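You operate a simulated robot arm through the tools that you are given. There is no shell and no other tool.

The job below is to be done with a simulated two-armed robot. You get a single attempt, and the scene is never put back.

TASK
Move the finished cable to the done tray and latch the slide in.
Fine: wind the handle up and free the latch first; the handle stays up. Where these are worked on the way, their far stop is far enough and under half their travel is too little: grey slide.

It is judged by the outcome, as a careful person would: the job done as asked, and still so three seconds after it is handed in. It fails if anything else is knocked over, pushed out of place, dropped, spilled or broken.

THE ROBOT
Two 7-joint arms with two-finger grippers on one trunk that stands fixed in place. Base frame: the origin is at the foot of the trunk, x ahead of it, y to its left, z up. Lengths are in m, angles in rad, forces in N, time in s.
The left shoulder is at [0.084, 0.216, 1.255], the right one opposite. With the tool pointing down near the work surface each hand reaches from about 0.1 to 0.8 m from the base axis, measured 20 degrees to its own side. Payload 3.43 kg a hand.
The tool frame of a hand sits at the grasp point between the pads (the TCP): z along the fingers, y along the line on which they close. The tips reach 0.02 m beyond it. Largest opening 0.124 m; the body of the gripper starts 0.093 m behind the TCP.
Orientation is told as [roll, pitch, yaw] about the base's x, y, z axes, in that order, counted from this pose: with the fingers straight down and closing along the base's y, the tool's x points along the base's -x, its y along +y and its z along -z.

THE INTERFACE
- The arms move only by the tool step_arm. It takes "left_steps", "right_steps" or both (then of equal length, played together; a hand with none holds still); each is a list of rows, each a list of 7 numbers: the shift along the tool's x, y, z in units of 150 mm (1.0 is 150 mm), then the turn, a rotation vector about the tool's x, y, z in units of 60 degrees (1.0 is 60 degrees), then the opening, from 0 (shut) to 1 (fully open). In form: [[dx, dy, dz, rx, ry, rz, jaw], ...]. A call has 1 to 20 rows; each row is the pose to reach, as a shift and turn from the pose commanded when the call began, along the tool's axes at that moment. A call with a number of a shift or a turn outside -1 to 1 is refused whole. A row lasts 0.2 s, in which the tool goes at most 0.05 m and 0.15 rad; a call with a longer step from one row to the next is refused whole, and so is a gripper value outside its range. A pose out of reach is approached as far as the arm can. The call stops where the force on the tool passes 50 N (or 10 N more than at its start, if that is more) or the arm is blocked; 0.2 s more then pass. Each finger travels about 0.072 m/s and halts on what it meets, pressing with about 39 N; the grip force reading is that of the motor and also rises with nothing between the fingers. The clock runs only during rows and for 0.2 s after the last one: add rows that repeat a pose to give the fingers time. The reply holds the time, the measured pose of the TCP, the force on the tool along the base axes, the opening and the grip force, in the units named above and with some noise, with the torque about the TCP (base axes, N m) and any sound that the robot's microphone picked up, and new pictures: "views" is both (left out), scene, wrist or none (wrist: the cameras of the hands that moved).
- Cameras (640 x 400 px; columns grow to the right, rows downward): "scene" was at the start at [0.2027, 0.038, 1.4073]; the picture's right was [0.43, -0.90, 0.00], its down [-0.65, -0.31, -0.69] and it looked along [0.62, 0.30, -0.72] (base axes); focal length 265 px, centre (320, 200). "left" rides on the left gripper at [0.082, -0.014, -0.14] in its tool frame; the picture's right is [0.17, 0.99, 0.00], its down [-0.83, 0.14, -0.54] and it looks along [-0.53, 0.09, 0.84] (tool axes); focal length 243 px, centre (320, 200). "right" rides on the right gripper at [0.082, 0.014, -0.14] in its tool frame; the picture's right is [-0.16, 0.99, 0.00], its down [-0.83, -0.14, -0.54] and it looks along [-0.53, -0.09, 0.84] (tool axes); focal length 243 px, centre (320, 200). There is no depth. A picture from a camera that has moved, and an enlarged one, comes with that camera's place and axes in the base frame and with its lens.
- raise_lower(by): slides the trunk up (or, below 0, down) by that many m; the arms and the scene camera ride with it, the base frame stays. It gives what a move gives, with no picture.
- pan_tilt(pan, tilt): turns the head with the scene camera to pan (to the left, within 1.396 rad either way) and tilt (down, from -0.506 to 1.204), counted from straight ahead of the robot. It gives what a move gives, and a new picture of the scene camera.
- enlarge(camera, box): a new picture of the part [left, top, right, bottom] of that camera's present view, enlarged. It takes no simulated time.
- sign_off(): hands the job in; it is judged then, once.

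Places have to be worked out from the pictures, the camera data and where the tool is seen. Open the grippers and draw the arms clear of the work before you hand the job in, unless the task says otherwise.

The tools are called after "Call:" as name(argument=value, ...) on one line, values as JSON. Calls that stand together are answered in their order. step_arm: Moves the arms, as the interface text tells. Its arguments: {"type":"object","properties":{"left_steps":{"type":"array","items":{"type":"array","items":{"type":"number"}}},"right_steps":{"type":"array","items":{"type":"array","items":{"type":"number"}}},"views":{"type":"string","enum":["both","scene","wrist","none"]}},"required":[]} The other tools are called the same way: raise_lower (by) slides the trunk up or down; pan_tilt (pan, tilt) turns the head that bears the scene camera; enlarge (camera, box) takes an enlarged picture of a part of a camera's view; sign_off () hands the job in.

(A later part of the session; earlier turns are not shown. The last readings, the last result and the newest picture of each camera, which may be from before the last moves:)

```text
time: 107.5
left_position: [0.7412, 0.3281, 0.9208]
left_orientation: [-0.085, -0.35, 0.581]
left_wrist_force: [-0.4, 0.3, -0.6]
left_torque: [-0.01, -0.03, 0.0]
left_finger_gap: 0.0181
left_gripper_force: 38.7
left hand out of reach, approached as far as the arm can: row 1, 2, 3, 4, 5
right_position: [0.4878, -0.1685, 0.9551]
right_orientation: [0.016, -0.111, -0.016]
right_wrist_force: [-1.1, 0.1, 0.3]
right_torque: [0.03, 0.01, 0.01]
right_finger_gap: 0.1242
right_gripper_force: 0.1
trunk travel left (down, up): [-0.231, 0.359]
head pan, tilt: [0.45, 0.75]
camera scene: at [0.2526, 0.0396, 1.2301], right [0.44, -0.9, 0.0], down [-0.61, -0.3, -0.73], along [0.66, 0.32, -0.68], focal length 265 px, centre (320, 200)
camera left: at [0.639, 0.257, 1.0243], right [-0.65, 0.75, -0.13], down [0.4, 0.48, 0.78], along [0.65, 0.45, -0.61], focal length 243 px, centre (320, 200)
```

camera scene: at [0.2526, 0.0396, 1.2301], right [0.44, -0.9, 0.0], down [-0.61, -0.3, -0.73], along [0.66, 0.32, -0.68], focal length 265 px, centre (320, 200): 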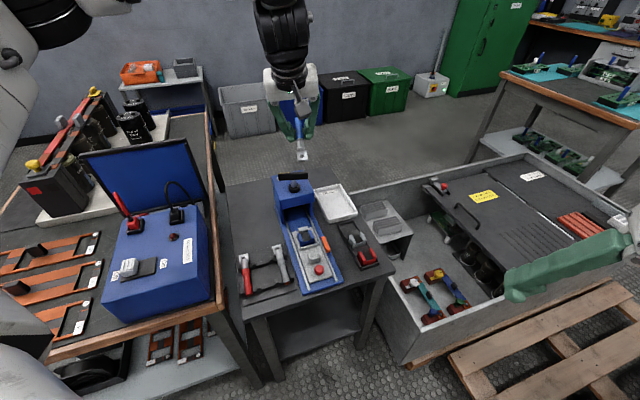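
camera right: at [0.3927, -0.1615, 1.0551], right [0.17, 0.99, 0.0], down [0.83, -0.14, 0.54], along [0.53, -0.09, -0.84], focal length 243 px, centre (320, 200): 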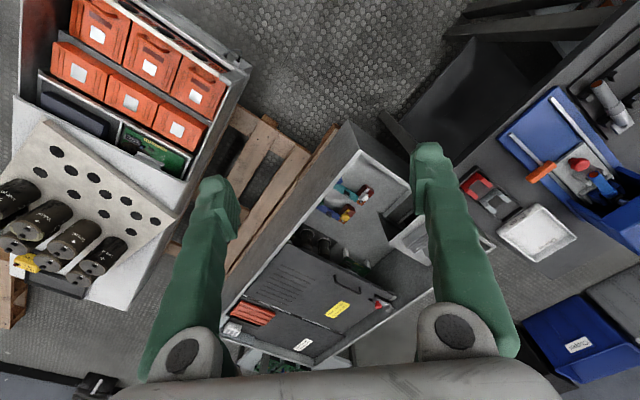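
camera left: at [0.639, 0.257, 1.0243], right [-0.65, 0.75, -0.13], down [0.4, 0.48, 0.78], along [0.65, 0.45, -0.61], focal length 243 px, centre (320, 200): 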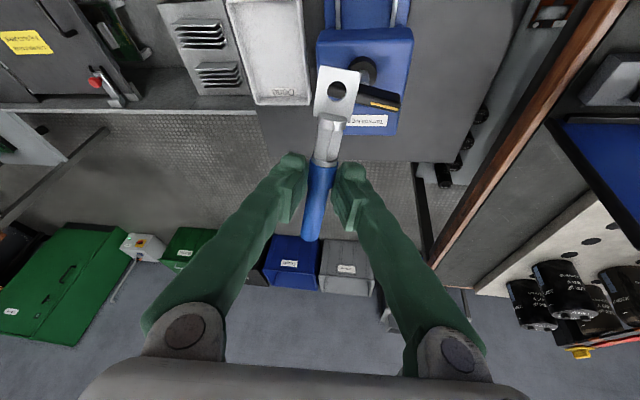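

The positive yaw limits reach while high; I reduce yaw to ≈0.1 for the crossing and move to above the tray at (.80,.25,.92).

Call:
step_arm(left_steps=[[-0.01, -0.1, 0.01, 0.04, 0.009, 0.107, 0], [-0.02, -0.25, 0.03, 0.08, 0.018, 0.215, 0], [-0.03, -0.4, 0.04, 0.12, 0.027, 0.322, 0], [-0.041, -0.53, 0.06, 0.157, 0.0365, 0.429, 0], [-0.041, -0.647, 0.07, 0.157, 0.0365, 0.429, 0], [-0.041, -0.647, 0.07, 0.157, 0.0365, 0.429, 0]], views="both")

```text
time: 108.9
left_position: [0.7662, 0.285, 0.9134]
left_orientation: [-0.083, -0.348, 0.103]
left_wrist_force: [0.1, -0.1, -0.4]
left_torque: [-0.04, -0.01, 0.01]
left_finger_gap: 0.0182
left_gripper_force: 39.4
left hand out of reach, approached as far as the arm can: row 2, 3, 4, 5, 6
right_position: [0.4872, -0.1689, 0.9554]
right_orientation: [0.015, -0.112, -0.019]
right_wrist_force: [0.1, 0.3, -0.3]
right_torque: [0.0, 0.02, 0.02]
right_finger_gap: 0.1239
right_gripper_force: 0.1
trunk travel left (down, up): [-0.231, 0.359]
head pan, tilt: [0.45, 0.75]
camera scene: at [0.253, 0.0397, 1.23], right [0.44, -0.9, 0.0], down [-0.61, -0.3, -0.73], along [0.66, 0.32, -0.68], focal length 265 px, centre (320, 200)
camera left: at [0.6418, 0.2689, 1.017], right [-0.23, 0.96, -0.13], down [0.58, 0.24, 0.78], along [0.78, 0.1, -0.61], focal length 243 px, centre (320, 200)
```

scene: 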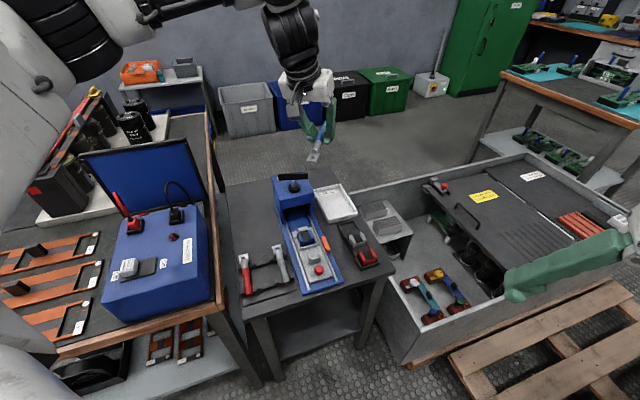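
left: 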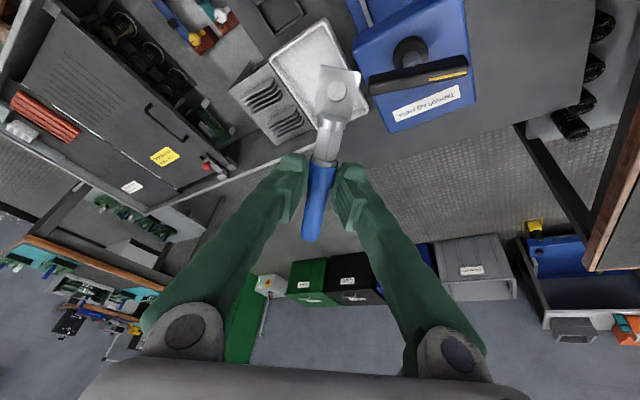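

I'll go around instead: back to the front-right side of the press, down to z≈.78 and then extend to the tray from there with the wrist at shoulder height.

Call:
step_arm(left_steps=[[0.15, -0.04, 0.0, 0.023, 0.018, 0.107, 0], [0.31, -0.09, 0.01, 0.046, 0.037, 0.215, 0], [0.47, -0.13, 0.02, 0.069, 0.055, 0.322, 0], [0.63, -0.18, 0.03, 0.092, 0.074, 0.43, 0], [0.787, -0.224, 0.038, 0.115, 0.092, 0.537, 0], [0.787, -0.224, 0.038, 0.115, 0.092, 0.537, 0]], views="none")

```text
time: 110.3
left_position: [0.658, 0.24, 0.8698]
left_orientation: [-0.017, -0.275, -0.491]
left_wrist_force: [1.5, 0.0, -0.6]
left_torque: [-0.01, 0.0, -0.01]
left_finger_gap: 0.0182
left_gripper_force: 39.2
right_position: [0.488, -0.1676, 0.9558]
right_orientation: [0.015, -0.112, -0.017]
right_wrist_force: [0.7, 0.1, -0.4]
right_torque: [0.01, 0.01, 0.04]
right_finger_gap: 0.1239
right_gripper_force: 0.0
trunk travel left (down, up): [-0.231, 0.359]
head pan, tilt: [0.45, 0.75]
```

Call:
step_arm(left_steps=[[-0.02, -0.08, 0.17, 0, 0, 0, 0], [-0.04, -0.16, 0.34, 0, 0, 0, 0], [-0.06, -0.24, 0.51, 0, 0, 0, 0], [-0.077, -0.315, 0.68, 0, 0, 0, 0]], views="none")

```text
time: 111.3
left_position: [0.6629, 0.1875, 0.7734]
left_orientation: [-0.016, -0.274, -0.491]
left_wrist_force: [-0.5, 0.3, -0.1]
left_torque: [-0.06, -0.01, 0.04]
left_finger_gap: 0.0181
left_gripper_force: 39.0
left hand out of reach, approached as far as the arm can: row 4
right_position: [0.4877, -0.1677, 0.9549]
right_orientation: [0.015, -0.111, -0.017]
right_wrist_force: [-0.6, 0.4, -0.3]
right_torque: [-0.02, 0.0, 0.04]
right_finger_gap: 0.1239
right_gripper_force: 0.1
trunk travel left (down, up): [-0.231, 0.359]
head pan, tilt: [0.45, 0.75]
```

Call:
step_arm(left_steps=[[-0.15, 0.14, 0.04, -0.019, -0.02, -0.067, 0], [-0.31, 0.29, 0.08, -0.037, -0.041, -0.133, 0], [-0.47, 0.44, 0.12, -0.056, -0.061, -0.2, 0], [-0.624, 0.591, 0.162, -0.075, -0.082, -0.267, 0], [-0.624, 0.591, 0.162, -0.075, -0.082, -0.267, 0]], views="both")

```text
time: 112.5
left_position: [0.7595, 0.2458, 0.7838]
left_orientation: [-0.029, -0.356, -0.193]
left_wrist_force: [0.5, 0.6, -0.4]
left_torque: [0.02, 0.04, 0.01]
left_finger_gap: 0.0182
left_gripper_force: 39.0
left hand out of reach, approached as far as the arm can: row 1, 2, 3, 4, 5
right_position: [0.4879, -0.1676, 0.9548]
right_orientation: [0.015, -0.11, -0.017]
right_wrist_force: [-0.3, 0.2, -0.1]
right_torque: [0.03, -0.01, -0.02]
right_finger_gap: 0.124
right_gripper_force: 0.1
trunk travel left (down, up): [-0.231, 0.359]
head pan, tilt: [0.45, 0.75]
camera scene: at [0.2529, 0.0394, 1.23], right [0.44, -0.9, 0.0], down [-0.61, -0.3, -0.73], along [0.66, 0.32, -0.68], focal length 265 px, centre (320, 200)
camera left: at [0.6344, 0.2615, 0.8864], right [0.05, 1.0, -0.09], down [0.61, 0.04, 0.79], along [0.79, -0.09, -0.61], focal length 243 px, centre (320, 200)
```

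scene: 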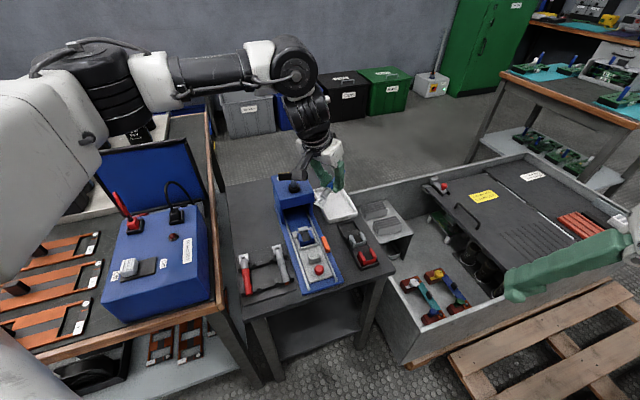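
left: 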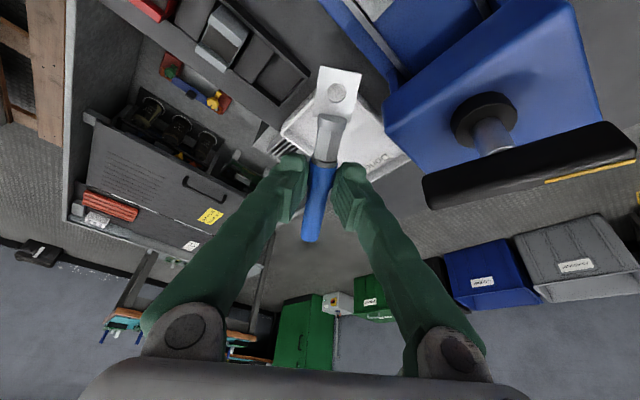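

The arm's geometry limits straight-ahead reach unless the trunk is at its lowest (shoulder farthest forward). I retract to the front-right side first, then lower the trunk in stages.

Call:
step_arm(left_steps=[[0.15, -0.12, -0.09, 0.013, 0.019, 0.06, 0], [0.31, -0.24, -0.18, 0.026, 0.038, 0.12, 0], [0.468, -0.357, -0.278, 0.039, 0.058, 0.179, 0], [0.468, -0.357, -0.278, 0.039, 0.058, 0.179, 0]], views="none")

```text
time: 113.5
left_position: [0.6679, 0.2116, 0.7983]
left_orientation: [-0.009, -0.296, -0.395]
left_wrist_force: [0.0, -0.3, -0.4]
left_torque: [-0.05, 0.0, 0.01]
left_finger_gap: 0.018
left_gripper_force: 38.9
right_position: [0.4871, -0.1683, 0.9542]
right_orientation: [0.016, -0.111, -0.017]
right_wrist_force: [0.4, -0.1, 0.3]
right_torque: [0.01, -0.01, -0.02]
right_finger_gap: 0.1243
right_gripper_force: 0.0
trunk travel left (down, up): [-0.231, 0.359]
head pan, tilt: [0.45, 0.75]
```

I raise both hands by ~10–15 cm before lowering the trunk.

Call:
step_arm(left_steps=[[-0.02, 0.024, -0.17, 0, 0, 0, 0], [-0.044, 0.048, -0.34, 0, 0, 0, 0], [-0.065, 0.073, -0.5, 0, 0, 0, 0], [-0.087, 0.097, -0.67, 0, 0, 0, 0]], right_steps=[[0, 0, -0.2, 0, 0, 0, 1], [0, 0, -0.4, 0, 0, 0, 1], [0, 0, -0.6, 0, 0, 0, 1], [0, 0, -0.8, 0, 0, 0, 1]], views="none")

```text
time: 114.5
left_position: [0.6589, 0.2339, 0.9008]
left_orientation: [-0.007, -0.298, -0.395]
left_wrist_force: [0.5, -0.4, -0.9]
left_torque: [-0.02, 0.03, 0.0]
left_finger_gap: 0.0181
left_gripper_force: 39.2
right_position: [0.4733, -0.1547, 1.0044]
right_orientation: [0.017, -0.11, -0.018]
right_wrist_force: [0.7, 0.9, -0.3]
right_torque: [-0.01, 0.0, -0.03]
right_finger_gap: 0.1237
right_gripper_force: 0.0
right hand out of reach, approached as far as the arm can: row 2, 3, 4
trunk travel left (down, up): [-0.231, 0.359]
head pan, tilt: [0.45, 0.75]
```

Call:
raise_lower(by=-0.12)

Call:
enlarge(camera="right", box=[0, 0, 640, 400])

```text
time: 116.0
left_position: [0.6597, 0.231, 0.7823]
left_orientation: [-0.006, -0.299, -0.395]
left_wrist_force: [0.1, -0.5, -0.8]
left_torque: [0.02, 0.0, 0.03]
left_finger_gap: 0.0179
left_gripper_force: 38.8
right_position: [0.4976, -0.1514, 0.8355]
right_orientation: [0.018, -0.013, -0.018]
right_wrist_force: [-0.1, 0.3, -0.1]
right_torque: [0.01, -0.02, 0.0]
right_finger_gap: 0.1243
right_gripper_force: 0.1
trunk travel left (down, up): [-0.111, 0.479]
head pan, tilt: [0.45, 0.75]
```

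```text
1.00 times, centred on (320, 200) of right (not enlarged: the box is as wide or as high as the picture)
camera zoom: at [0.4154, -0.1404, 0.975], right [0.18, 0.98, 0.02], down [0.82, -0.16, 0.55], along [0.54, -0.08, -0.84], focal length 243 px, centre (320, 200)
```

zoom: 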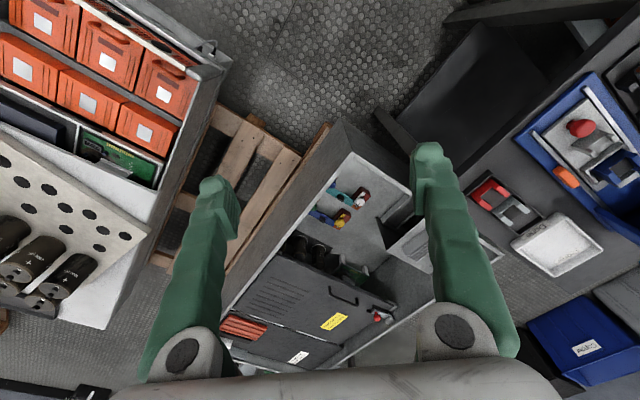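

Right hand is well clear of the box below. I raise the left hand 8 cm, then lower the trunk the rest.

Call:
step_arm(left_steps=[[-0.044, 0.02, -0.17, 0, 0, 0, 0], [-0.088, 0.04, -0.34, 0, 0, 0, 0], [-0.131, 0.061, -0.517, 0, 0, 0, 0]], views="none")

Call:
raise_lower(by=-0.105)

```text
time: 116.8
left_position: [0.6584, 0.241, 0.8614]
left_orientation: [-0.007, -0.297, -0.394]
left_wrist_force: [0.1, 0.4, -1.0]
left_torque: [0.01, -0.01, 0.02]
left_finger_gap: 0.0178
left_gripper_force: 39.4
right_position: [0.4979, -0.1538, 0.8353]
right_orientation: [0.018, -0.013, -0.02]
right_wrist_force: [-0.2, -0.7, -0.4]
right_torque: [-0.01, -0.02, 0.01]
right_finger_gap: 0.1239
right_gripper_force: 0.0
trunk travel left (down, up): [-0.111, 0.479]
head pan, tilt: [0.45, 0.75]
```

```text
time: 118.2
left_position: [0.6603, 0.241, 0.7559]
left_orientation: [-0.005, -0.297, -0.394]
left_wrist_force: [-0.3, 0.6, -1.0]
left_torque: [-0.02, 0.02, -0.05]
left_finger_gap: 0.0185
left_gripper_force: 38.7
right_position: [0.4994, -0.1512, 0.7291]
right_orientation: [0.019, -0.014, -0.018]
right_wrist_force: [-1.5, 0.4, -0.2]
right_torque: [0.01, -0.04, -0.02]
right_finger_gap: 0.1241
right_gripper_force: 0.0
trunk travel left (down, up): [-0.006, 0.584]
head pan, tilt: [0.45, 0.75]
```

Trunk is at its lowest. Now I extend along the front-right side toward the tray: first to ≈(.76,.205,.755).

Call:
step_arm(left_steps=[[-0.17, 0.01, 0.05, -0.013, 0, -0.043, 0], [-0.34, 0.02, 0.1, -0.026, 0, -0.087, 0], [-0.51, 0.03, 0.155, -0.04, 0, -0.13, 0], [-0.677, 0.035, 0.207, -0.053, 0, -0.1735, 0], [-0.677, 0.035, 0.207, -0.053, 0, -0.1735, 0]], views="both")

```text
time: 119.4
left_position: [0.7385, 0.2329, 0.7458]
left_orientation: [-0.01, -0.299, -0.203]
left_wrist_force: [-0.7, 0.0, -1.2]
left_torque: [-0.04, 0.01, -0.01]
left_finger_gap: 0.0181
left_gripper_force: 39.3
left hand out of reach, approached as far as the arm can: row 3, 4, 5
right_position: [0.5007, -0.152, 0.7288]
right_orientation: [0.02, -0.014, -0.017]
right_wrist_force: [0.6, 0.5, 0.4]
right_torque: [0.0, 0.01, 0.0]
right_finger_gap: 0.1241
right_gripper_force: 0.1
trunk travel left (down, up): [-0.006, 0.584]
head pan, tilt: [0.45, 0.75]
camera scene: at [0.3278, 0.0397, 0.9946], right [0.44, -0.9, 0.0], down [-0.61, -0.3, -0.73], along [0.66, 0.32, -0.68], focal length 265 px, centre (320, 200)
camera left: at [0.6197, 0.2449, 0.8547], right [0.05, 1.0, -0.06], down [0.65, 0.01, 0.76], along [0.76, -0.07, -0.65], focal length 243 px, centre (320, 200)
```

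scene: 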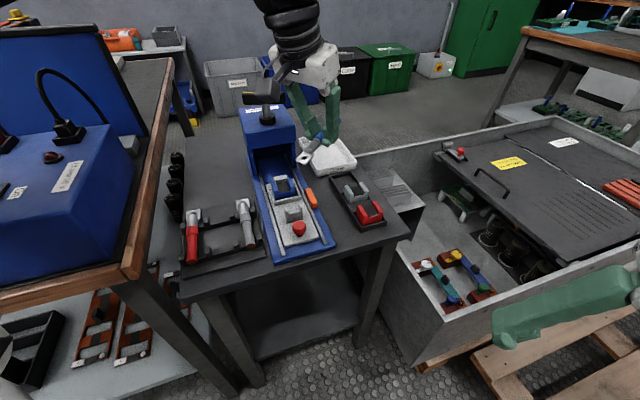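
left: 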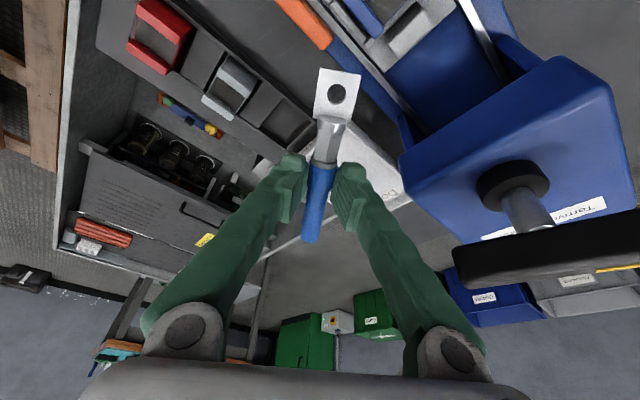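

Still short. I look at the arm itself to understand what is limiting it.

Call:
pan_tilt(pan=0.9, tilt=0.2)

```text
time: 120.3
left_position: [0.7383, 0.2324, 0.7464]
left_orientation: [-0.011, -0.3, -0.204]
left_wrist_force: [-1.3, 0.5, -0.3]
left_torque: [0.03, 0.03, -0.02]
left_finger_gap: 0.018
left_gripper_force: 39.0
right_position: [0.4994, -0.1517, 0.7286]
right_orientation: [0.022, -0.014, -0.017]
right_wrist_force: [0.6, 0.1, -0.6]
right_torque: [-0.03, 0.01, -0.01]
right_finger_gap: 0.124
right_gripper_force: 0.1
trunk travel left (down, up): [-0.006, 0.584]
head pan, tilt: [0.901, 0.201]
camera scene: at [0.3113, 0.0767, 1.0441], right [0.78, -0.62, 0.0], down [-0.12, -0.16, -0.98], along [0.61, 0.77, -0.2], focal length 265 px, centre (320, 200)
```

scene: 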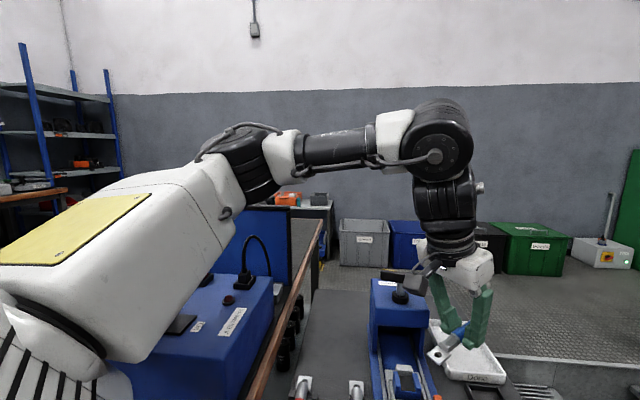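

The arm can't straighten ahead in this posture, so the tray must be reached by leaning the hand about the cable's axis (cable azimuth ≈68°, which still fits the tray diagonally) with the wrist level with the shoulder. I retract first.

Call:
step_arm(left_steps=[[0.11, -0.013, -0.08, 0.013, 0, 0.043, 0], [0.22, -0.026, -0.155, 0.026, 0, 0.087, 0], [0.34, -0.04, -0.23, 0.04, 0, 0.13, 0], [0.453, -0.053, -0.307, 0.053, 0, 0.173, 0]], views="none")

Call:
raise_lower(by=0.11)

```text
time: 121.3
left_position: [0.6603, 0.2427, 0.7704]
left_orientation: [-0.005, -0.299, -0.394]
left_wrist_force: [0.0, -1.1, -1.0]
left_torque: [0.02, -0.02, -0.04]
left_finger_gap: 0.0182
left_gripper_force: 38.9
right_position: [0.4986, -0.1519, 0.7296]
right_orientation: [0.022, -0.015, -0.017]
right_wrist_force: [0.2, 0.0, 0.4]
right_torque: [-0.02, 0.02, -0.01]
right_finger_gap: 0.1244
right_gripper_force: 0.1
trunk travel left (down, up): [-0.006, 0.584]
head pan, tilt: [0.901, 0.201]
```

```text
time: 122.8
left_position: [0.6617, 0.2425, 0.8792]
left_orientation: [-0.008, -0.297, -0.396]
left_wrist_force: [0.5, 0.7, -0.7]
left_torque: [0.0, -0.01, 0.0]
left_finger_gap: 0.018
left_gripper_force: 39.2
right_position: [0.4986, -0.152, 0.8397]
right_orientation: [0.022, -0.011, -0.018]
right_wrist_force: [1.0, -1.2, 0.1]
right_torque: [0.01, 0.03, 0.02]
right_finger_gap: 0.1243
right_gripper_force: 0.2
trunk travel left (down, up): [-0.116, 0.474]
head pan, tilt: [0.901, 0.201]
```

Call:
step_arm(left_steps=[[0.15, 0.01, -0.01, 0, 0.095, 0, 0], [0.3, 0.02, -0.02, 0, 0.19, 0, 0], [0.457, 0.031, -0.035, 0, 0.284, 0, 0]], views="none")

Call:
pan_tilt(pan=0.35, tilt=0.6)

```text
time: 123.5
left_position: [0.6013, 0.2731, 0.8634]
left_orientation: [-0.007, 0.001, -0.393]
left_wrist_force: [0.5, 0.4, -0.8]
left_torque: [0.03, -0.03, 0.02]
left_finger_gap: 0.0183
left_gripper_force: 38.9
right_position: [0.4996, -0.1511, 0.8378]
right_orientation: [0.021, -0.013, -0.016]
right_wrist_force: [0.5, 0.5, 0.6]
right_torque: [-0.03, 0.02, 0.01]
right_finger_gap: 0.1241
right_gripper_force: 0.0
trunk travel left (down, up): [-0.116, 0.474]
head pan, tilt: [0.901, 0.201]
```

```text
time: 124.5
left_position: [0.6011, 0.2729, 0.8635]
left_orientation: [-0.007, -0.004, -0.396]
left_wrist_force: [-0.2, -0.3, -0.3]
left_torque: [0.01, -0.02, -0.02]
left_finger_gap: 0.0181
left_gripper_force: 39.0
right_position: [0.4996, -0.152, 0.8393]
right_orientation: [0.021, -0.014, -0.02]
right_wrist_force: [0.6, -0.4, -0.5]
right_torque: [0.0, -0.01, 0.01]
right_finger_gap: 0.1242
right_gripper_force: 0.0
trunk travel left (down, up): [-0.116, 0.474]
head pan, tilt: [0.351, 0.6]
camera scene: at [0.3062, 0.0341, 1.1093], right [0.34, -0.94, 0.0], down [-0.53, -0.19, -0.83], along [0.77, 0.28, -0.56], focal length 265 px, centre (320, 200)
```

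scene: 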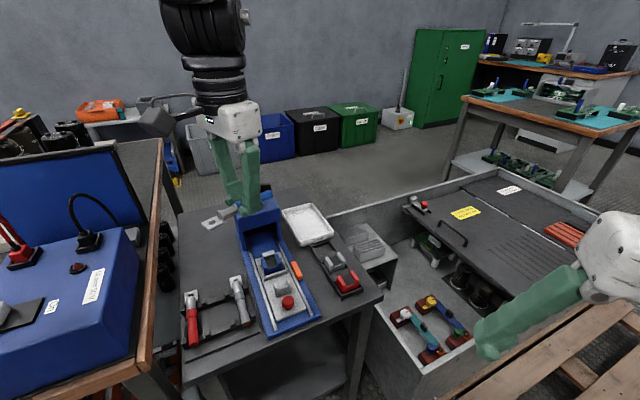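

Call:
enlarge(camera="scene", box=[230, 170, 370, 260])

Call:
step_arm(left_steps=[[0, 0, 0, 0, 0, 0.14, 0], [0, 0, 0, 0, 0, 0.28, 0], [0, 0, 0, 0, 0, 0.42, 0], [0, 0, 0, 0, 0, 0.56, 0], [0, 0, 0, 0, 0, 0.7, 0], [0, 0, 0, 0, 0, 0.8, 0]], views="none")

```text
4.44 times, centred on (300, 215) of scene
camera zoom: at [0.3062, 0.0341, 1.1093], right [0.34, -0.94, 0.0], down [-0.53, -0.19, -0.83], along [0.77, 0.28, -0.56], focal length 1178 px, centre (409, 133)
```

zoom: 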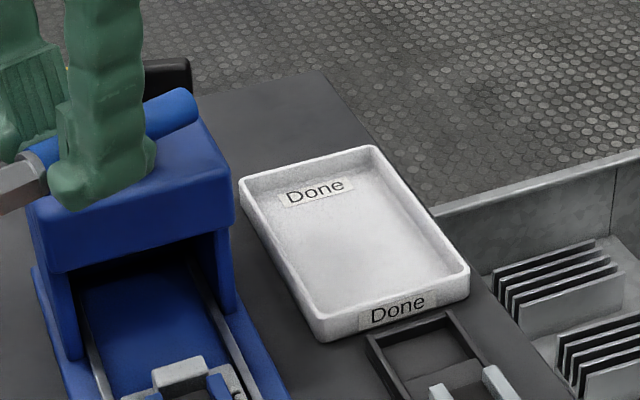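

```text
time: 125.9
left_position: [0.6011, 0.2735, 0.8649]
left_orientation: [-0.003, -0.003, -1.236]
left_wrist_force: [-0.1, 0.6, -0.1]
left_torque: [0.0, 0.04, -0.04]
left_finger_gap: 0.0183
left_gripper_force: 38.9
right_position: [0.4994, -0.1523, 0.8388]
right_orientation: [0.022, -0.013, -0.017]
right_wrist_force: [0.6, -0.2, -0.7]
right_torque: [-0.02, -0.02, -0.01]
right_finger_gap: 0.124
right_gripper_force: 0.1
trunk travel left (down, up): [-0.116, 0.474]
head pan, tilt: [0.351, 0.6]
```

Tray outer rim: a∈[.715,.856], l∈[−.452,−.354]; centre ≈(.840,.2705). The cable fits diagonally at ≈26° off the tray axis (az≈71°, yaw −1.90). I complete the yaw.

Call:
step_arm(left_steps=[[0, 0, 0, 0, 0, 0.13, 0], [0, 0, 0, 0, 0, 0.26, 0], [0, 0, 0, 0, 0, 0.39, 0], [0, 0, 0, 0, 0, 0.52, 0], [0, 0, 0, 0, 0, 0.634, 0]], views="both")

```text
time: 127.1
left_position: [0.6017, 0.2711, 0.8643]
left_orientation: [-0.001, -0.006, -1.899]
left_wrist_force: [-0.3, -0.7, -0.1]
left_torque: [-0.02, 0.0, 0.02]
left_finger_gap: 0.0184
left_gripper_force: 39.6
right_position: [0.4983, -0.1524, 0.8377]
right_orientation: [0.021, -0.014, -0.018]
right_wrist_force: [-0.7, -0.1, 0.3]
right_torque: [-0.01, 0.01, 0.02]
right_finger_gap: 0.124
right_gripper_force: 0.0
trunk travel left (down, up): [-0.116, 0.474]
head pan, tilt: [0.351, 0.6]
camera scene: at [0.3063, 0.0341, 1.1092], right [0.34, -0.94, 0.0], down [-0.53, -0.19, -0.83], along [0.77, 0.28, -0.56], focal length 265 px, centre (320, 200)
camera left: at [0.6163, 0.3559, 1.0035], right [0.99, -0.16, 0.0], down [-0.14, -0.83, 0.54], along [-0.09, -0.54, -0.84], focal length 243 px, centre (320, 200)
```

scene: 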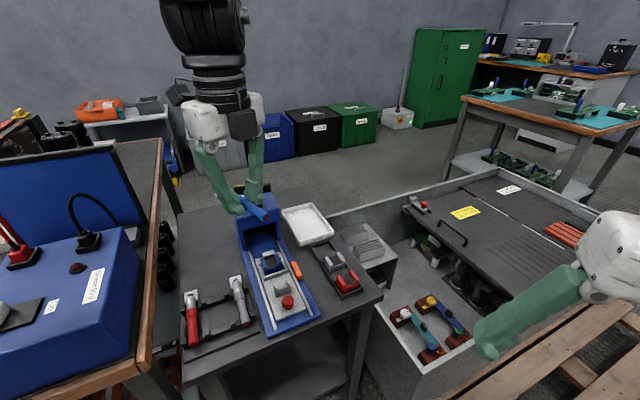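
left: 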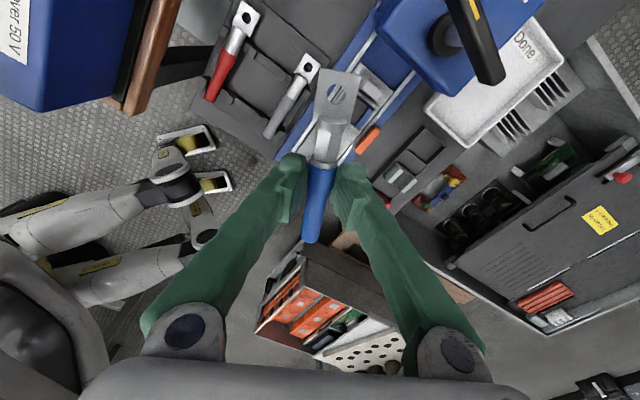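

The cable is aligned with the hand. Now I lean the hand (roll .46, pitch .16) while moving to (.715,.205,.74), the front-right approach point for the tray.

Call:
step_arm(left_steps=[[-0.03, 0.14, 0.1, -0.074, 0.026, 0.006, 0], [-0.06, 0.28, 0.22, -0.147, 0.051, 0.012, 0], [-0.09, 0.43, 0.37, -0.221, 0.077, 0.018, 0], [-0.12, 0.57, 0.52, -0.295, 0.102, 0.023, 0], [-0.15, 0.71, 0.67, -0.368, 0.128, 0.029, 0], [-0.174, 0.857, 0.829, -0.442, 0.153, 0.035, 0], [-0.174, 0.857, 0.829, -0.442, 0.153, 0.035, 0]], views="both")

```text
time: 128.7
left_position: [0.7146, 0.2107, 0.744]
left_orientation: [0.464, 0.157, -1.896]
left_wrist_force: [-0.6, -0.1, -0.9]
left_torque: [-0.01, 0.0, -0.04]
left_finger_gap: 0.0183
left_gripper_force: 38.5
left hand out of reach, approached as far as the arm can: row 6, 7
right_position: [0.4978, -0.1513, 0.8388]
right_orientation: [0.02, -0.016, -0.017]
right_wrist_force: [-0.1, -0.1, 0.9]
right_torque: [-0.01, -0.01, 0.0]
right_finger_gap: 0.1239
right_gripper_force: 0.1
trunk travel left (down, up): [-0.116, 0.474]
head pan, tilt: [0.351, 0.6]
camera scene: at [0.3059, 0.0338, 1.1094], right [0.34, -0.94, 0.0], down [-0.53, -0.19, -0.83], along [0.78, 0.28, -0.56], focal length 265 px, centre (320, 200)
camera left: at [0.6647, 0.2931, 0.8735], right [0.87, -0.19, 0.46], down [-0.4, -0.82, 0.41], along [0.3, -0.54, -0.79], focal length 243 px, centre (320, 200)
```

scene: 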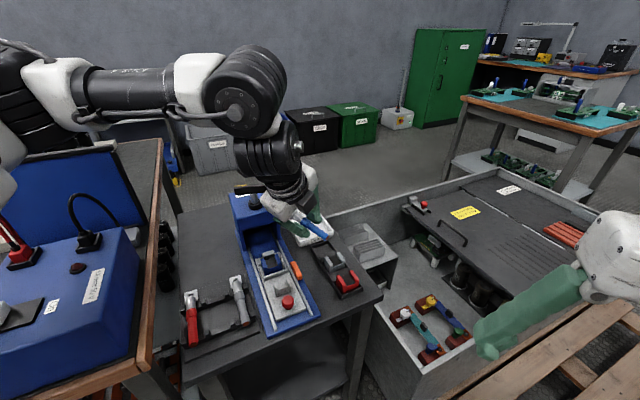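
left: 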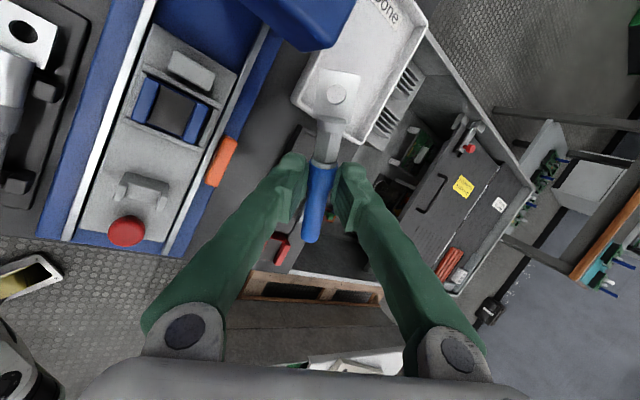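

Excellent – the lug is already over the tray. I extend outward toward the tray centre at the same height.

Call:
step_arm(left_steps=[[0.065, 0.07, 0.047, 0, 0, 0, 0], [0.13, 0.14, 0.094, 0, 0, 0, 0], [0.195, 0.21, 0.14, 0, 0, 0, 0], [0.26, 0.282, 0.187, 0, 0, 0, 0]], views="wrist")

```text
time: 129.7
left_position: [0.7767, 0.2336, 0.7418]
left_orientation: [0.462, 0.158, -1.898]
left_wrist_force: [0.6, -0.2, -1.1]
left_torque: [-0.01, 0.04, 0.01]
left_finger_gap: 0.0181
left_gripper_force: 39.0
right_position: [0.5, -0.1513, 0.8384]
right_orientation: [0.02, -0.011, -0.015]
right_wrist_force: [-0.1, -0.4, -0.7]
right_torque: [-0.03, 0.01, -0.01]
right_finger_gap: 0.1242
right_gripper_force: 0.1
trunk travel left (down, up): [-0.116, 0.474]
head pan, tilt: [0.351, 0.6]
camera left: at [0.7257, 0.3166, 0.8726], right [0.87, -0.19, 0.46], down [-0.4, -0.82, 0.41], along [0.3, -0.54, -0.79], focal length 243 px, centre (320, 200)
```

left: 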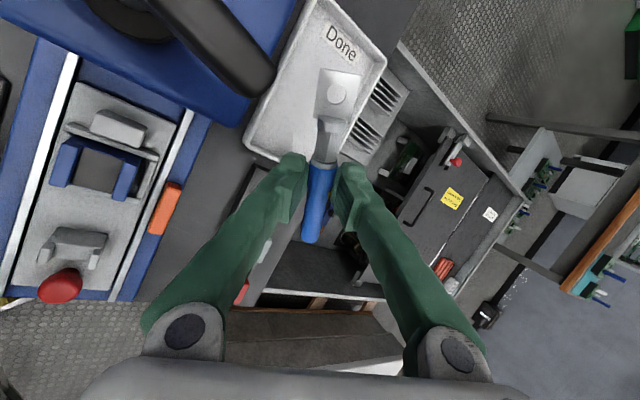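

Call:
step_arm(left_steps=[[0.065, 0.07, 0.06, 0, 0, 0, 0], [0.13, 0.14, 0.12, 0, 0, 0, 0], [0.195, 0.21, 0.18, 0, 0, 0, 0], [0.259, 0.284, 0.241, 0, 0, 0, 0], [0.259, 0.284, 0.241, 0, 0, 0, 0]], views="both")

```text
time: 130.9
left_position: [0.8234, 0.2663, 0.735]
left_orientation: [0.463, 0.155, -1.899]
left_wrist_force: [0.3, 0.3, -0.8]
left_torque: [-0.01, -0.03, 0.01]
left_finger_gap: 0.018
left_gripper_force: 39.0
left hand out of reach, approached as far as the arm can: row 1, 2, 3, 4, 5
right_position: [0.4993, -0.153, 0.8397]
right_orientation: [0.021, -0.014, -0.018]
right_wrist_force: [-0.4, 0.3, -1.0]
right_torque: [-0.03, -0.03, -0.03]
right_finger_gap: 0.1241
right_gripper_force: 0.1
trunk travel left (down, up): [-0.116, 0.474]
head pan, tilt: [0.351, 0.6]
camera scene: at [0.3062, 0.0341, 1.1093], right [0.34, -0.94, 0.0], down [-0.53, -0.19, -0.83], along [0.77, 0.28, -0.56], focal length 265 px, centre (320, 200)
camera left: at [0.774, 0.3499, 0.8653], right [0.87, -0.19, 0.46], down [-0.4, -0.82, 0.41], along [0.3, -0.54, -0.79], focal length 243 px, centre (320, 200)
```

scene: 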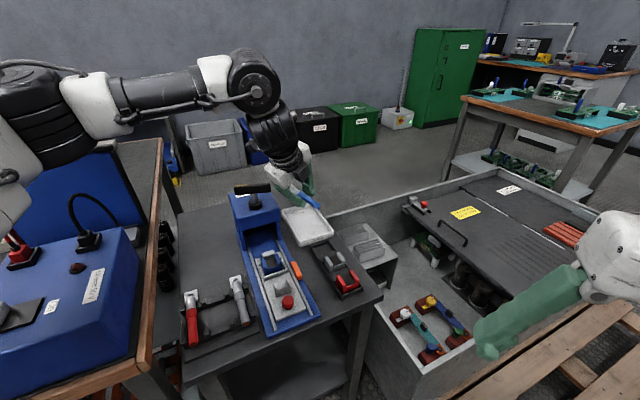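
left: 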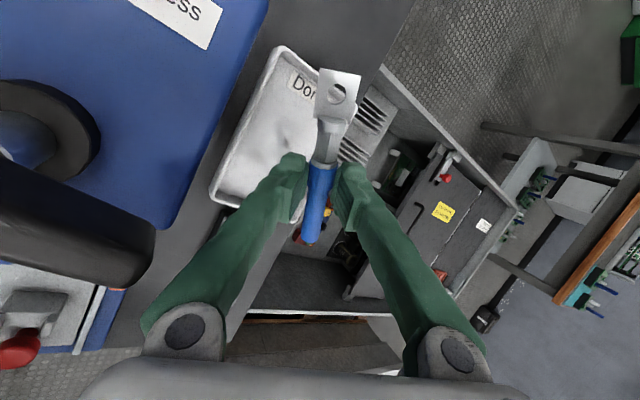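

Nearly there: (.823,.266,.735); the target centre is ~1.7 cm further right/out. I descend to .69 while commanding (.838,.256).

Call:
step_arm(left_steps=[[-0.02, -0.007, 0.08, 0, 0, 0, 0], [-0.04, -0.014, 0.16, 0, 0, 0, 0], [-0.06, -0.021, 0.24, 0, 0, 0, 0], [-0.079, -0.028, 0.311, 0, 0, 0, 0], [-0.079, -0.028, 0.311, 0, 0, 0, 0]], views="both")

Call:
enlarge(camera="scene", box=[220, 150, 360, 260])

```text
time: 131.7
left_position: [0.8275, 0.2672, 0.7272]
left_orientation: [0.485, 0.16, -1.895]
left_wrist_force: [-9.1, 3.0, 21.3]
left_torque: [0.61, 1.35, -0.07]
left_finger_gap: 0.0184
left_gripper_force: 38.7
left hand out of reach, approached as far as the arm can: row 1, 2, 3
right_position: [0.4981, -0.1521, 0.8396]
right_orientation: [0.019, -0.015, -0.017]
right_wrist_force: [1.0, -1.1, 0.3]
right_torque: [0.06, -0.04, -0.02]
right_finger_gap: 0.1241
right_gripper_force: 0.0
trunk travel left (down, up): [-0.116, 0.474]
head pan, tilt: [0.351, 0.6]
stopped in row 3 (left hand): the force on the tool passed its limit at 65 N (the readings are from after the stop); the commanded pose is now the measured one
camera scene: at [0.3038, 0.0337, 1.11], right [0.34, -0.94, 0.0], down [-0.53, -0.19, -0.83], along [0.78, 0.28, -0.56], focal length 265 px, centre (320, 200)
camera left: at [0.7752, 0.351, 0.8549], right [0.86, -0.19, 0.48], down [-0.41, -0.82, 0.4], along [0.32, -0.54, -0.78], focal length 243 px, centre (320, 200)
```

scene: 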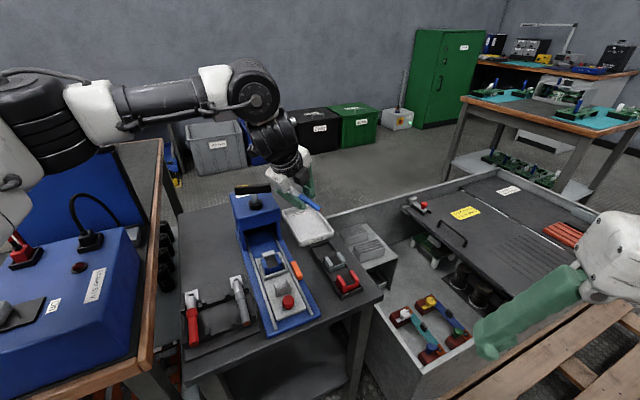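
left: 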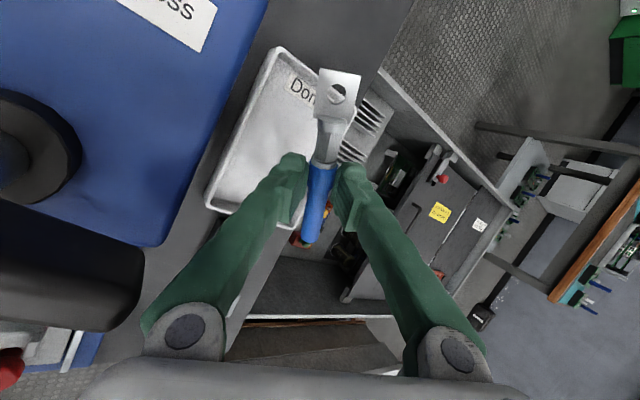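

```text
3.64 times, centred on (290, 205) of scene
camera zoom: at [0.3038, 0.0337, 1.11], right [0.34, -0.94, 0.0], down [-0.53, -0.19, -0.83], along [0.78, 0.28, -0.56], focal length 964 px, centre (429, 182)
```

zoom: 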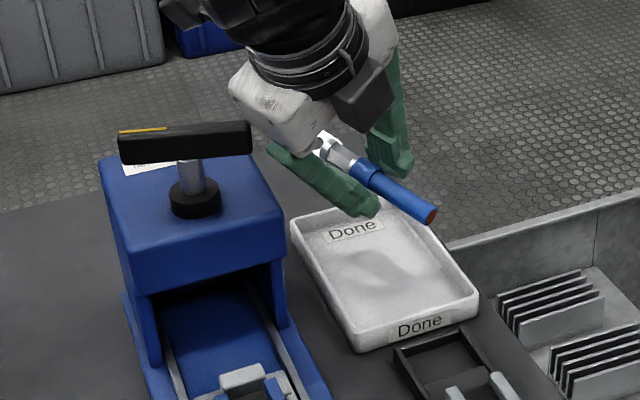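

The gripper body is resting on the end of the handle bar (pushing it down only; bar unmoved). I lift off and lean a little more so the hand's body passes beside the bar: target TCP (.8415,.258).

Call:
step_arm(left_steps=[[0.02, 0.08, -0.12, 0, 0, 0, 0], [0.015, 0.14, -0.15, -0.025, 0, 0, 0], [0.008, 0.199, -0.146, -0.053, 0, 0, 0], [0.008, 0.199, -0.146, -0.053, 0, 0, 0]], views="both")

Call:
enlarge(camera="scene", box=[220, 150, 360, 260])

```text
time: 132.7
left_position: [0.844, 0.2605, 0.7538]
left_orientation: [0.533, 0.156, -1.895]
left_wrist_force: [-0.1, 0.0, -1.1]
left_torque: [-0.01, 0.03, 0.0]
left_finger_gap: 0.0183
left_gripper_force: 39.2
left hand out of reach, approached as far as the arm can: row 1, 3
right_position: [0.4989, -0.1506, 0.8405]
right_orientation: [0.022, -0.014, -0.019]
right_wrist_force: [-0.1, 0.7, 0.4]
right_torque: [0.01, 0.01, 0.01]
right_finger_gap: 0.1238
right_gripper_force: 0.1
trunk travel left (down, up): [-0.116, 0.474]
head pan, tilt: [0.351, 0.6]
camera scene: at [0.3063, 0.0341, 1.1092], right [0.34, -0.94, 0.0], down [-0.53, -0.19, -0.83], along [0.77, 0.28, -0.56], focal length 265 px, centre (320, 200)
camera left: at [0.7852, 0.3471, 0.8779], right [0.83, -0.19, 0.52], down [-0.43, -0.81, 0.4], along [0.35, -0.56, -0.75], focal length 243 px, centre (320, 200)
```

scene: 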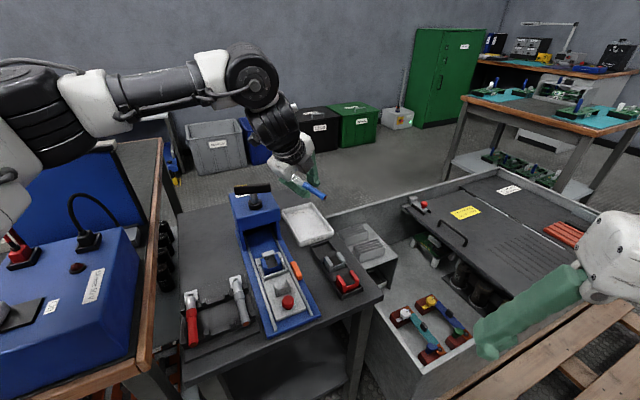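
left: 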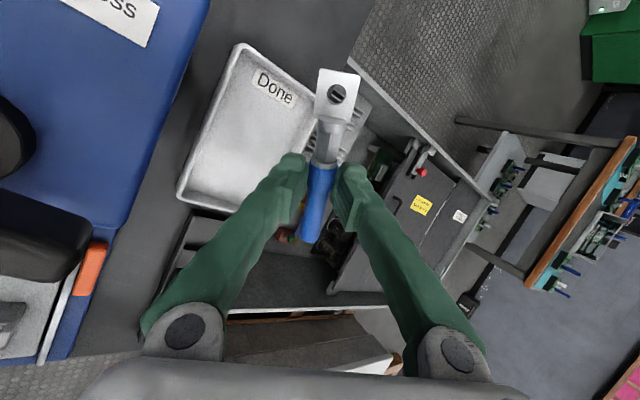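

```text
3.64 times, centred on (290, 205) of scene
camera zoom: at [0.3063, 0.0341, 1.1092], right [0.34, -0.94, 0.0], down [-0.53, -0.19, -0.83], along [0.77, 0.28, -0.56], focal length 964 px, centre (429, 182)
```

zoom: 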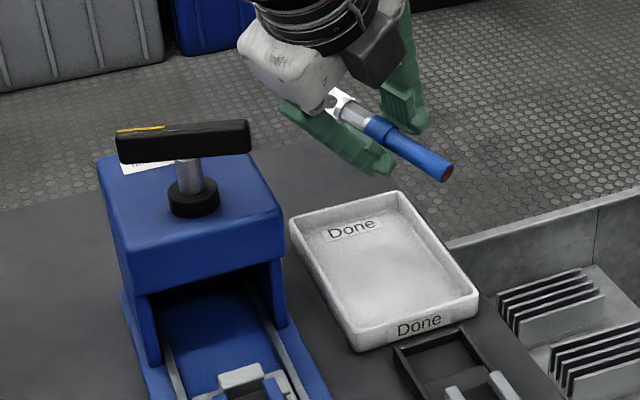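

Good: (.844,.2605,.754), clear of the bar. I descend vertically in small steps to z≈.69.

Call:
step_arm(left_steps=[[-0.018, -0.058, 0.099, 0, 0, 0, 0], [-0.036, -0.117, 0.198, 0, 0, 0, 0], [-0.055, -0.176, 0.297, 0, 0, 0, 0], [-0.066, -0.212, 0.36, 0, 0, 0, 0]], views="both")

Call:
enlarge(camera="scene", box=[220, 150, 360, 260])

```text
time: 133.7
left_position: [0.8437, 0.2585, 0.691]
left_orientation: [0.533, 0.158, -1.893]
left_wrist_force: [-0.7, -0.8, -1.3]
left_torque: [-0.01, 0.02, 0.0]
left_finger_gap: 0.0183
left_gripper_force: 38.6
right_position: [0.4992, -0.1521, 0.8399]
right_orientation: [0.021, -0.014, -0.017]
right_wrist_force: [0.1, -0.6, 0.7]
right_torque: [-0.02, 0.0, 0.0]
right_finger_gap: 0.1241
right_gripper_force: 0.0
trunk travel left (down, up): [-0.116, 0.474]
head pan, tilt: [0.351, 0.6]
camera scene: at [0.3062, 0.034, 1.1093], right [0.34, -0.94, 0.0], down [-0.53, -0.19, -0.83], along [0.77, 0.28, -0.56], focal length 265 px, centre (320, 200)
camera left: at [0.7855, 0.3454, 0.815], right [0.83, -0.19, 0.52], down [-0.43, -0.81, 0.4], along [0.35, -0.56, -0.75], focal length 243 px, centre (320, 200)
```

scene: 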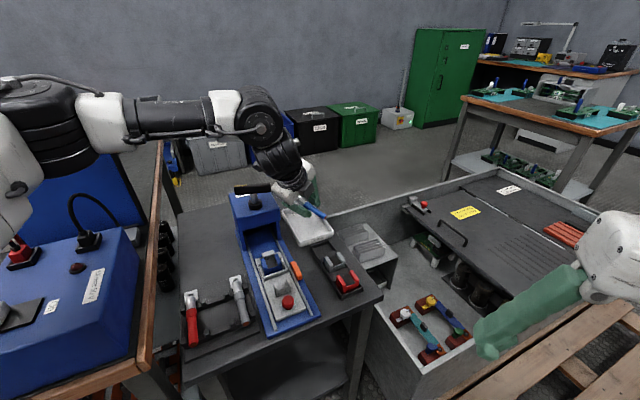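
left: 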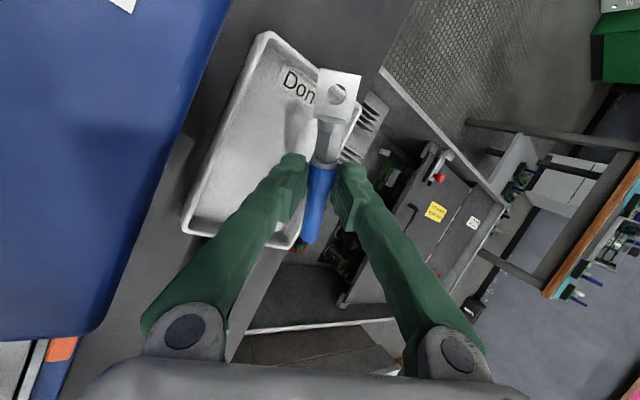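

```text
3.64 times, centred on (290, 205) of scene
camera zoom: at [0.3062, 0.034, 1.1093], right [0.34, -0.94, 0.0], down [-0.53, -0.19, -0.83], along [0.77, 0.28, -0.56], focal length 964 px, centre (429, 182)
```

zoom: 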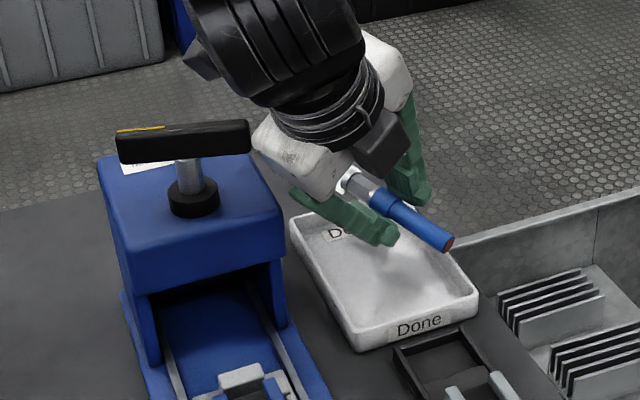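

No contact. Projecting the cable ends, a shift of ≈(−.007,0) centres it in the tray; I apply it and lower to z≈.651 slowly.

Call:
step_arm(left_steps=[[-0.015, -0.042, 0.05, 0, 0, 0, 0], [-0.03, -0.084, 0.101, 0, 0, 0, 0], [-0.045, -0.126, 0.152, 0, 0, 0, 0], [-0.059, -0.168, 0.203, 0, 0, 0, 0]], views="both")

Call:
enlarge(camera="scene", box=[250, 170, 350, 250])

```text
time: 134.5
left_position: [0.8464, 0.257, 0.6772]
left_orientation: [0.56, 0.159, -1.887]
left_wrist_force: [-2.3, -0.4, 17.0]
left_torque: [0.75, 1.56, 0.11]
left_finger_gap: 0.0179
left_gripper_force: 38.7
right_position: [0.4984, -0.1525, 0.839]
right_orientation: [0.021, -0.014, -0.017]
right_wrist_force: [0.3, 1.5, -0.7]
right_torque: [-0.01, 0.02, 0.01]
right_finger_gap: 0.1243
right_gripper_force: 0.0
trunk travel left (down, up): [-0.116, 0.474]
head pan, tilt: [0.351, 0.6]
stopped in row 4 (left hand): the force on the tool passed its limit at 59 N (the readings are from after the stop); the commanded pose is now the measured one
camera scene: at [0.3058, 0.0335, 1.1093], right [0.34, -0.94, 0.0], down [-0.53, -0.19, -0.83], along [0.78, 0.28, -0.56], focal length 265 px, centre (320, 200)
camera left: at [0.7845, 0.3453, 0.7984], right [0.82, -0.18, 0.54], down [-0.44, -0.81, 0.39], along [0.37, -0.56, -0.74], focal length 243 px, centre (320, 200)
```

scene: 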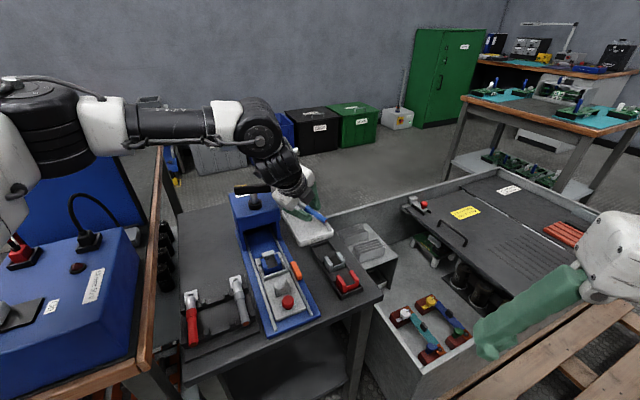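
left: 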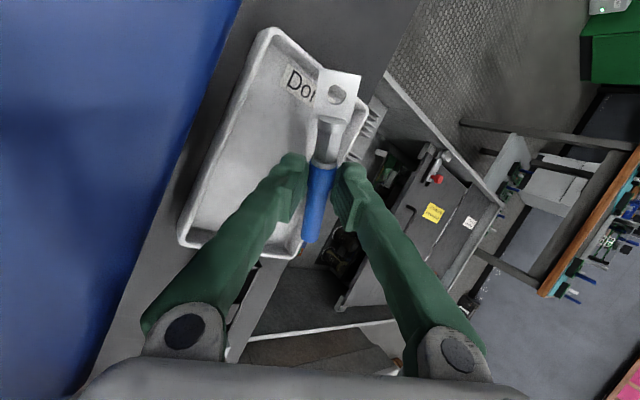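

```text
5.00 times, centred on (300, 210) of scene
camera zoom: at [0.3058, 0.0335, 1.1093], right [0.34, -0.94, 0.0], down [-0.53, -0.19, -0.83], along [0.78, 0.28, -0.56], focal length 1326 px, centre (420, 150)
```

zoom: 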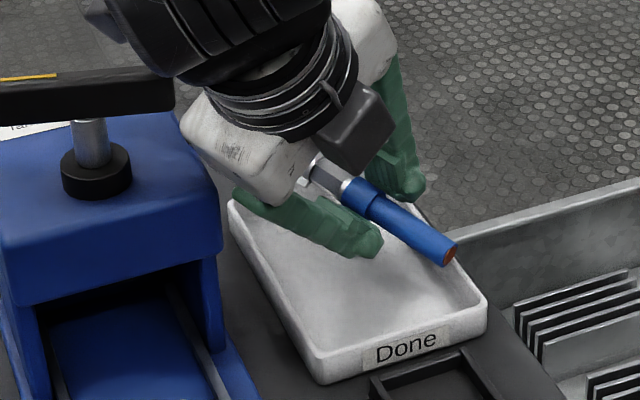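

The gripper's lower corner touches the press head's edge, so I can't go lower with this lean. I back up slightly to (.837,.2585,.693), where the cable is centred over the tray a few cm above its floor.

Call:
step_arm(left_steps=[[0.0, 0.0, -0.06, 0.01, 0, 0, 0], [0.007, 0.003, -0.124, 0.025, 0, 0, 0], [0.007, 0.003, -0.124, 0.025, 0, 0, 0]], views="both")

Call:
enlarge(camera="scene", box=[250, 170, 350, 250])

Call:
enlarge(camera="left", box=[160, 0, 420, 260])

```text
time: 135.3
left_position: [0.8367, 0.262, 0.688]
left_orientation: [0.524, 0.161, -1.888]
left_wrist_force: [-0.3, 1.0, -1.4]
left_torque: [0.02, 0.0, -0.01]
left_finger_gap: 0.0181
left_gripper_force: 39.4
right_position: [0.5009, -0.1529, 0.8397]
right_orientation: [0.02, -0.011, -0.016]
right_wrist_force: [0.1, 0.4, 0.2]
right_torque: [-0.02, -0.04, 0.01]
right_finger_gap: 0.124
right_gripper_force: 0.1
trunk travel left (down, up): [-0.116, 0.474]
head pan, tilt: [0.351, 0.6]
camera scene: at [0.3065, 0.0342, 1.1091], right [0.34, -0.94, 0.0], down [-0.53, -0.19, -0.82], along [0.77, 0.28, -0.57], focal length 265 px, centre (320, 200)
camera left: at [0.7774, 0.3466, 0.8131], right [0.84, -0.18, 0.52], down [-0.42, -0.81, 0.4], along [0.35, -0.55, -0.76], focal length 243 px, centre (320, 200)
```

scene: 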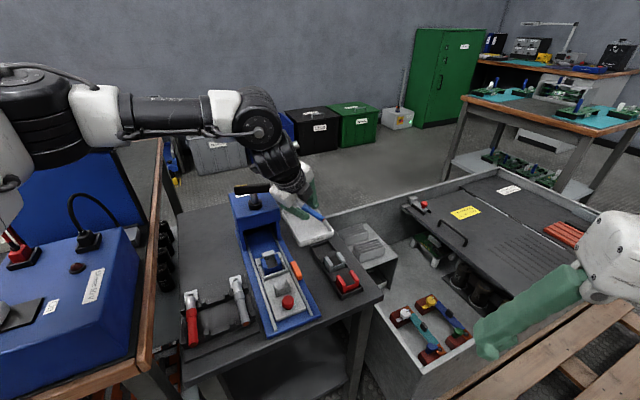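
left: 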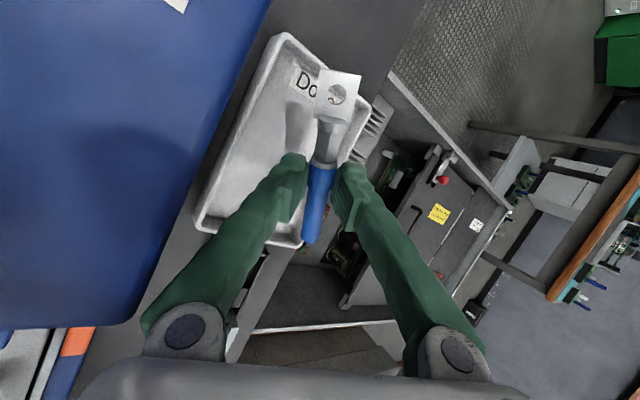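

```text
5.00 times, centred on (300, 210) of scene
camera zoom: at [0.3065, 0.0342, 1.1091], right [0.34, -0.94, 0.0], down [-0.53, -0.19, -0.82], along [0.77, 0.28, -0.57], focal length 1326 px, centre (420, 150)
```

zoom: 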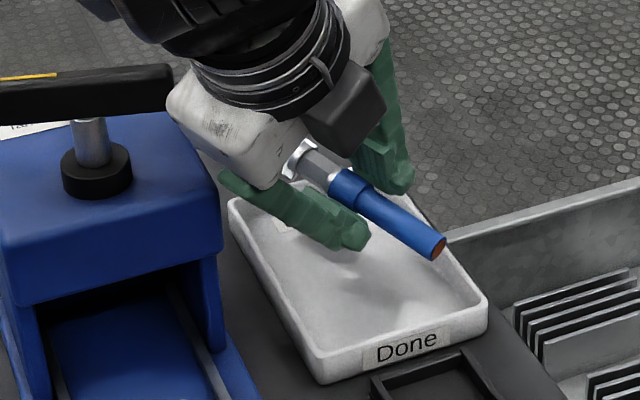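

```text
1.54 times, centred on (290, 130) of left
camera zoom: at [0.7774, 0.3466, 0.8131], right [0.84, -0.18, 0.52], down [-0.42, -0.81, 0.4], along [0.35, -0.55, -0.76], focal length 373 px, centre (366, 308)
```

zoom: 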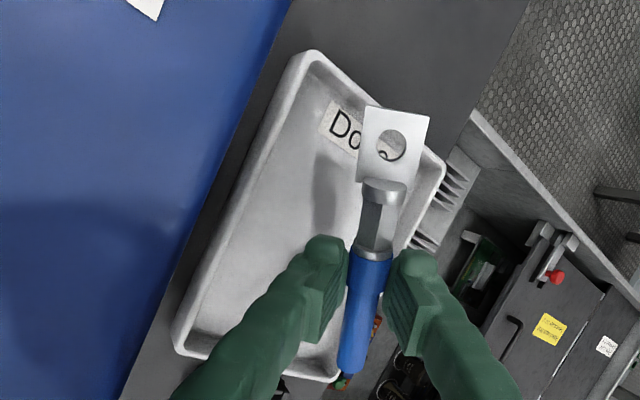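

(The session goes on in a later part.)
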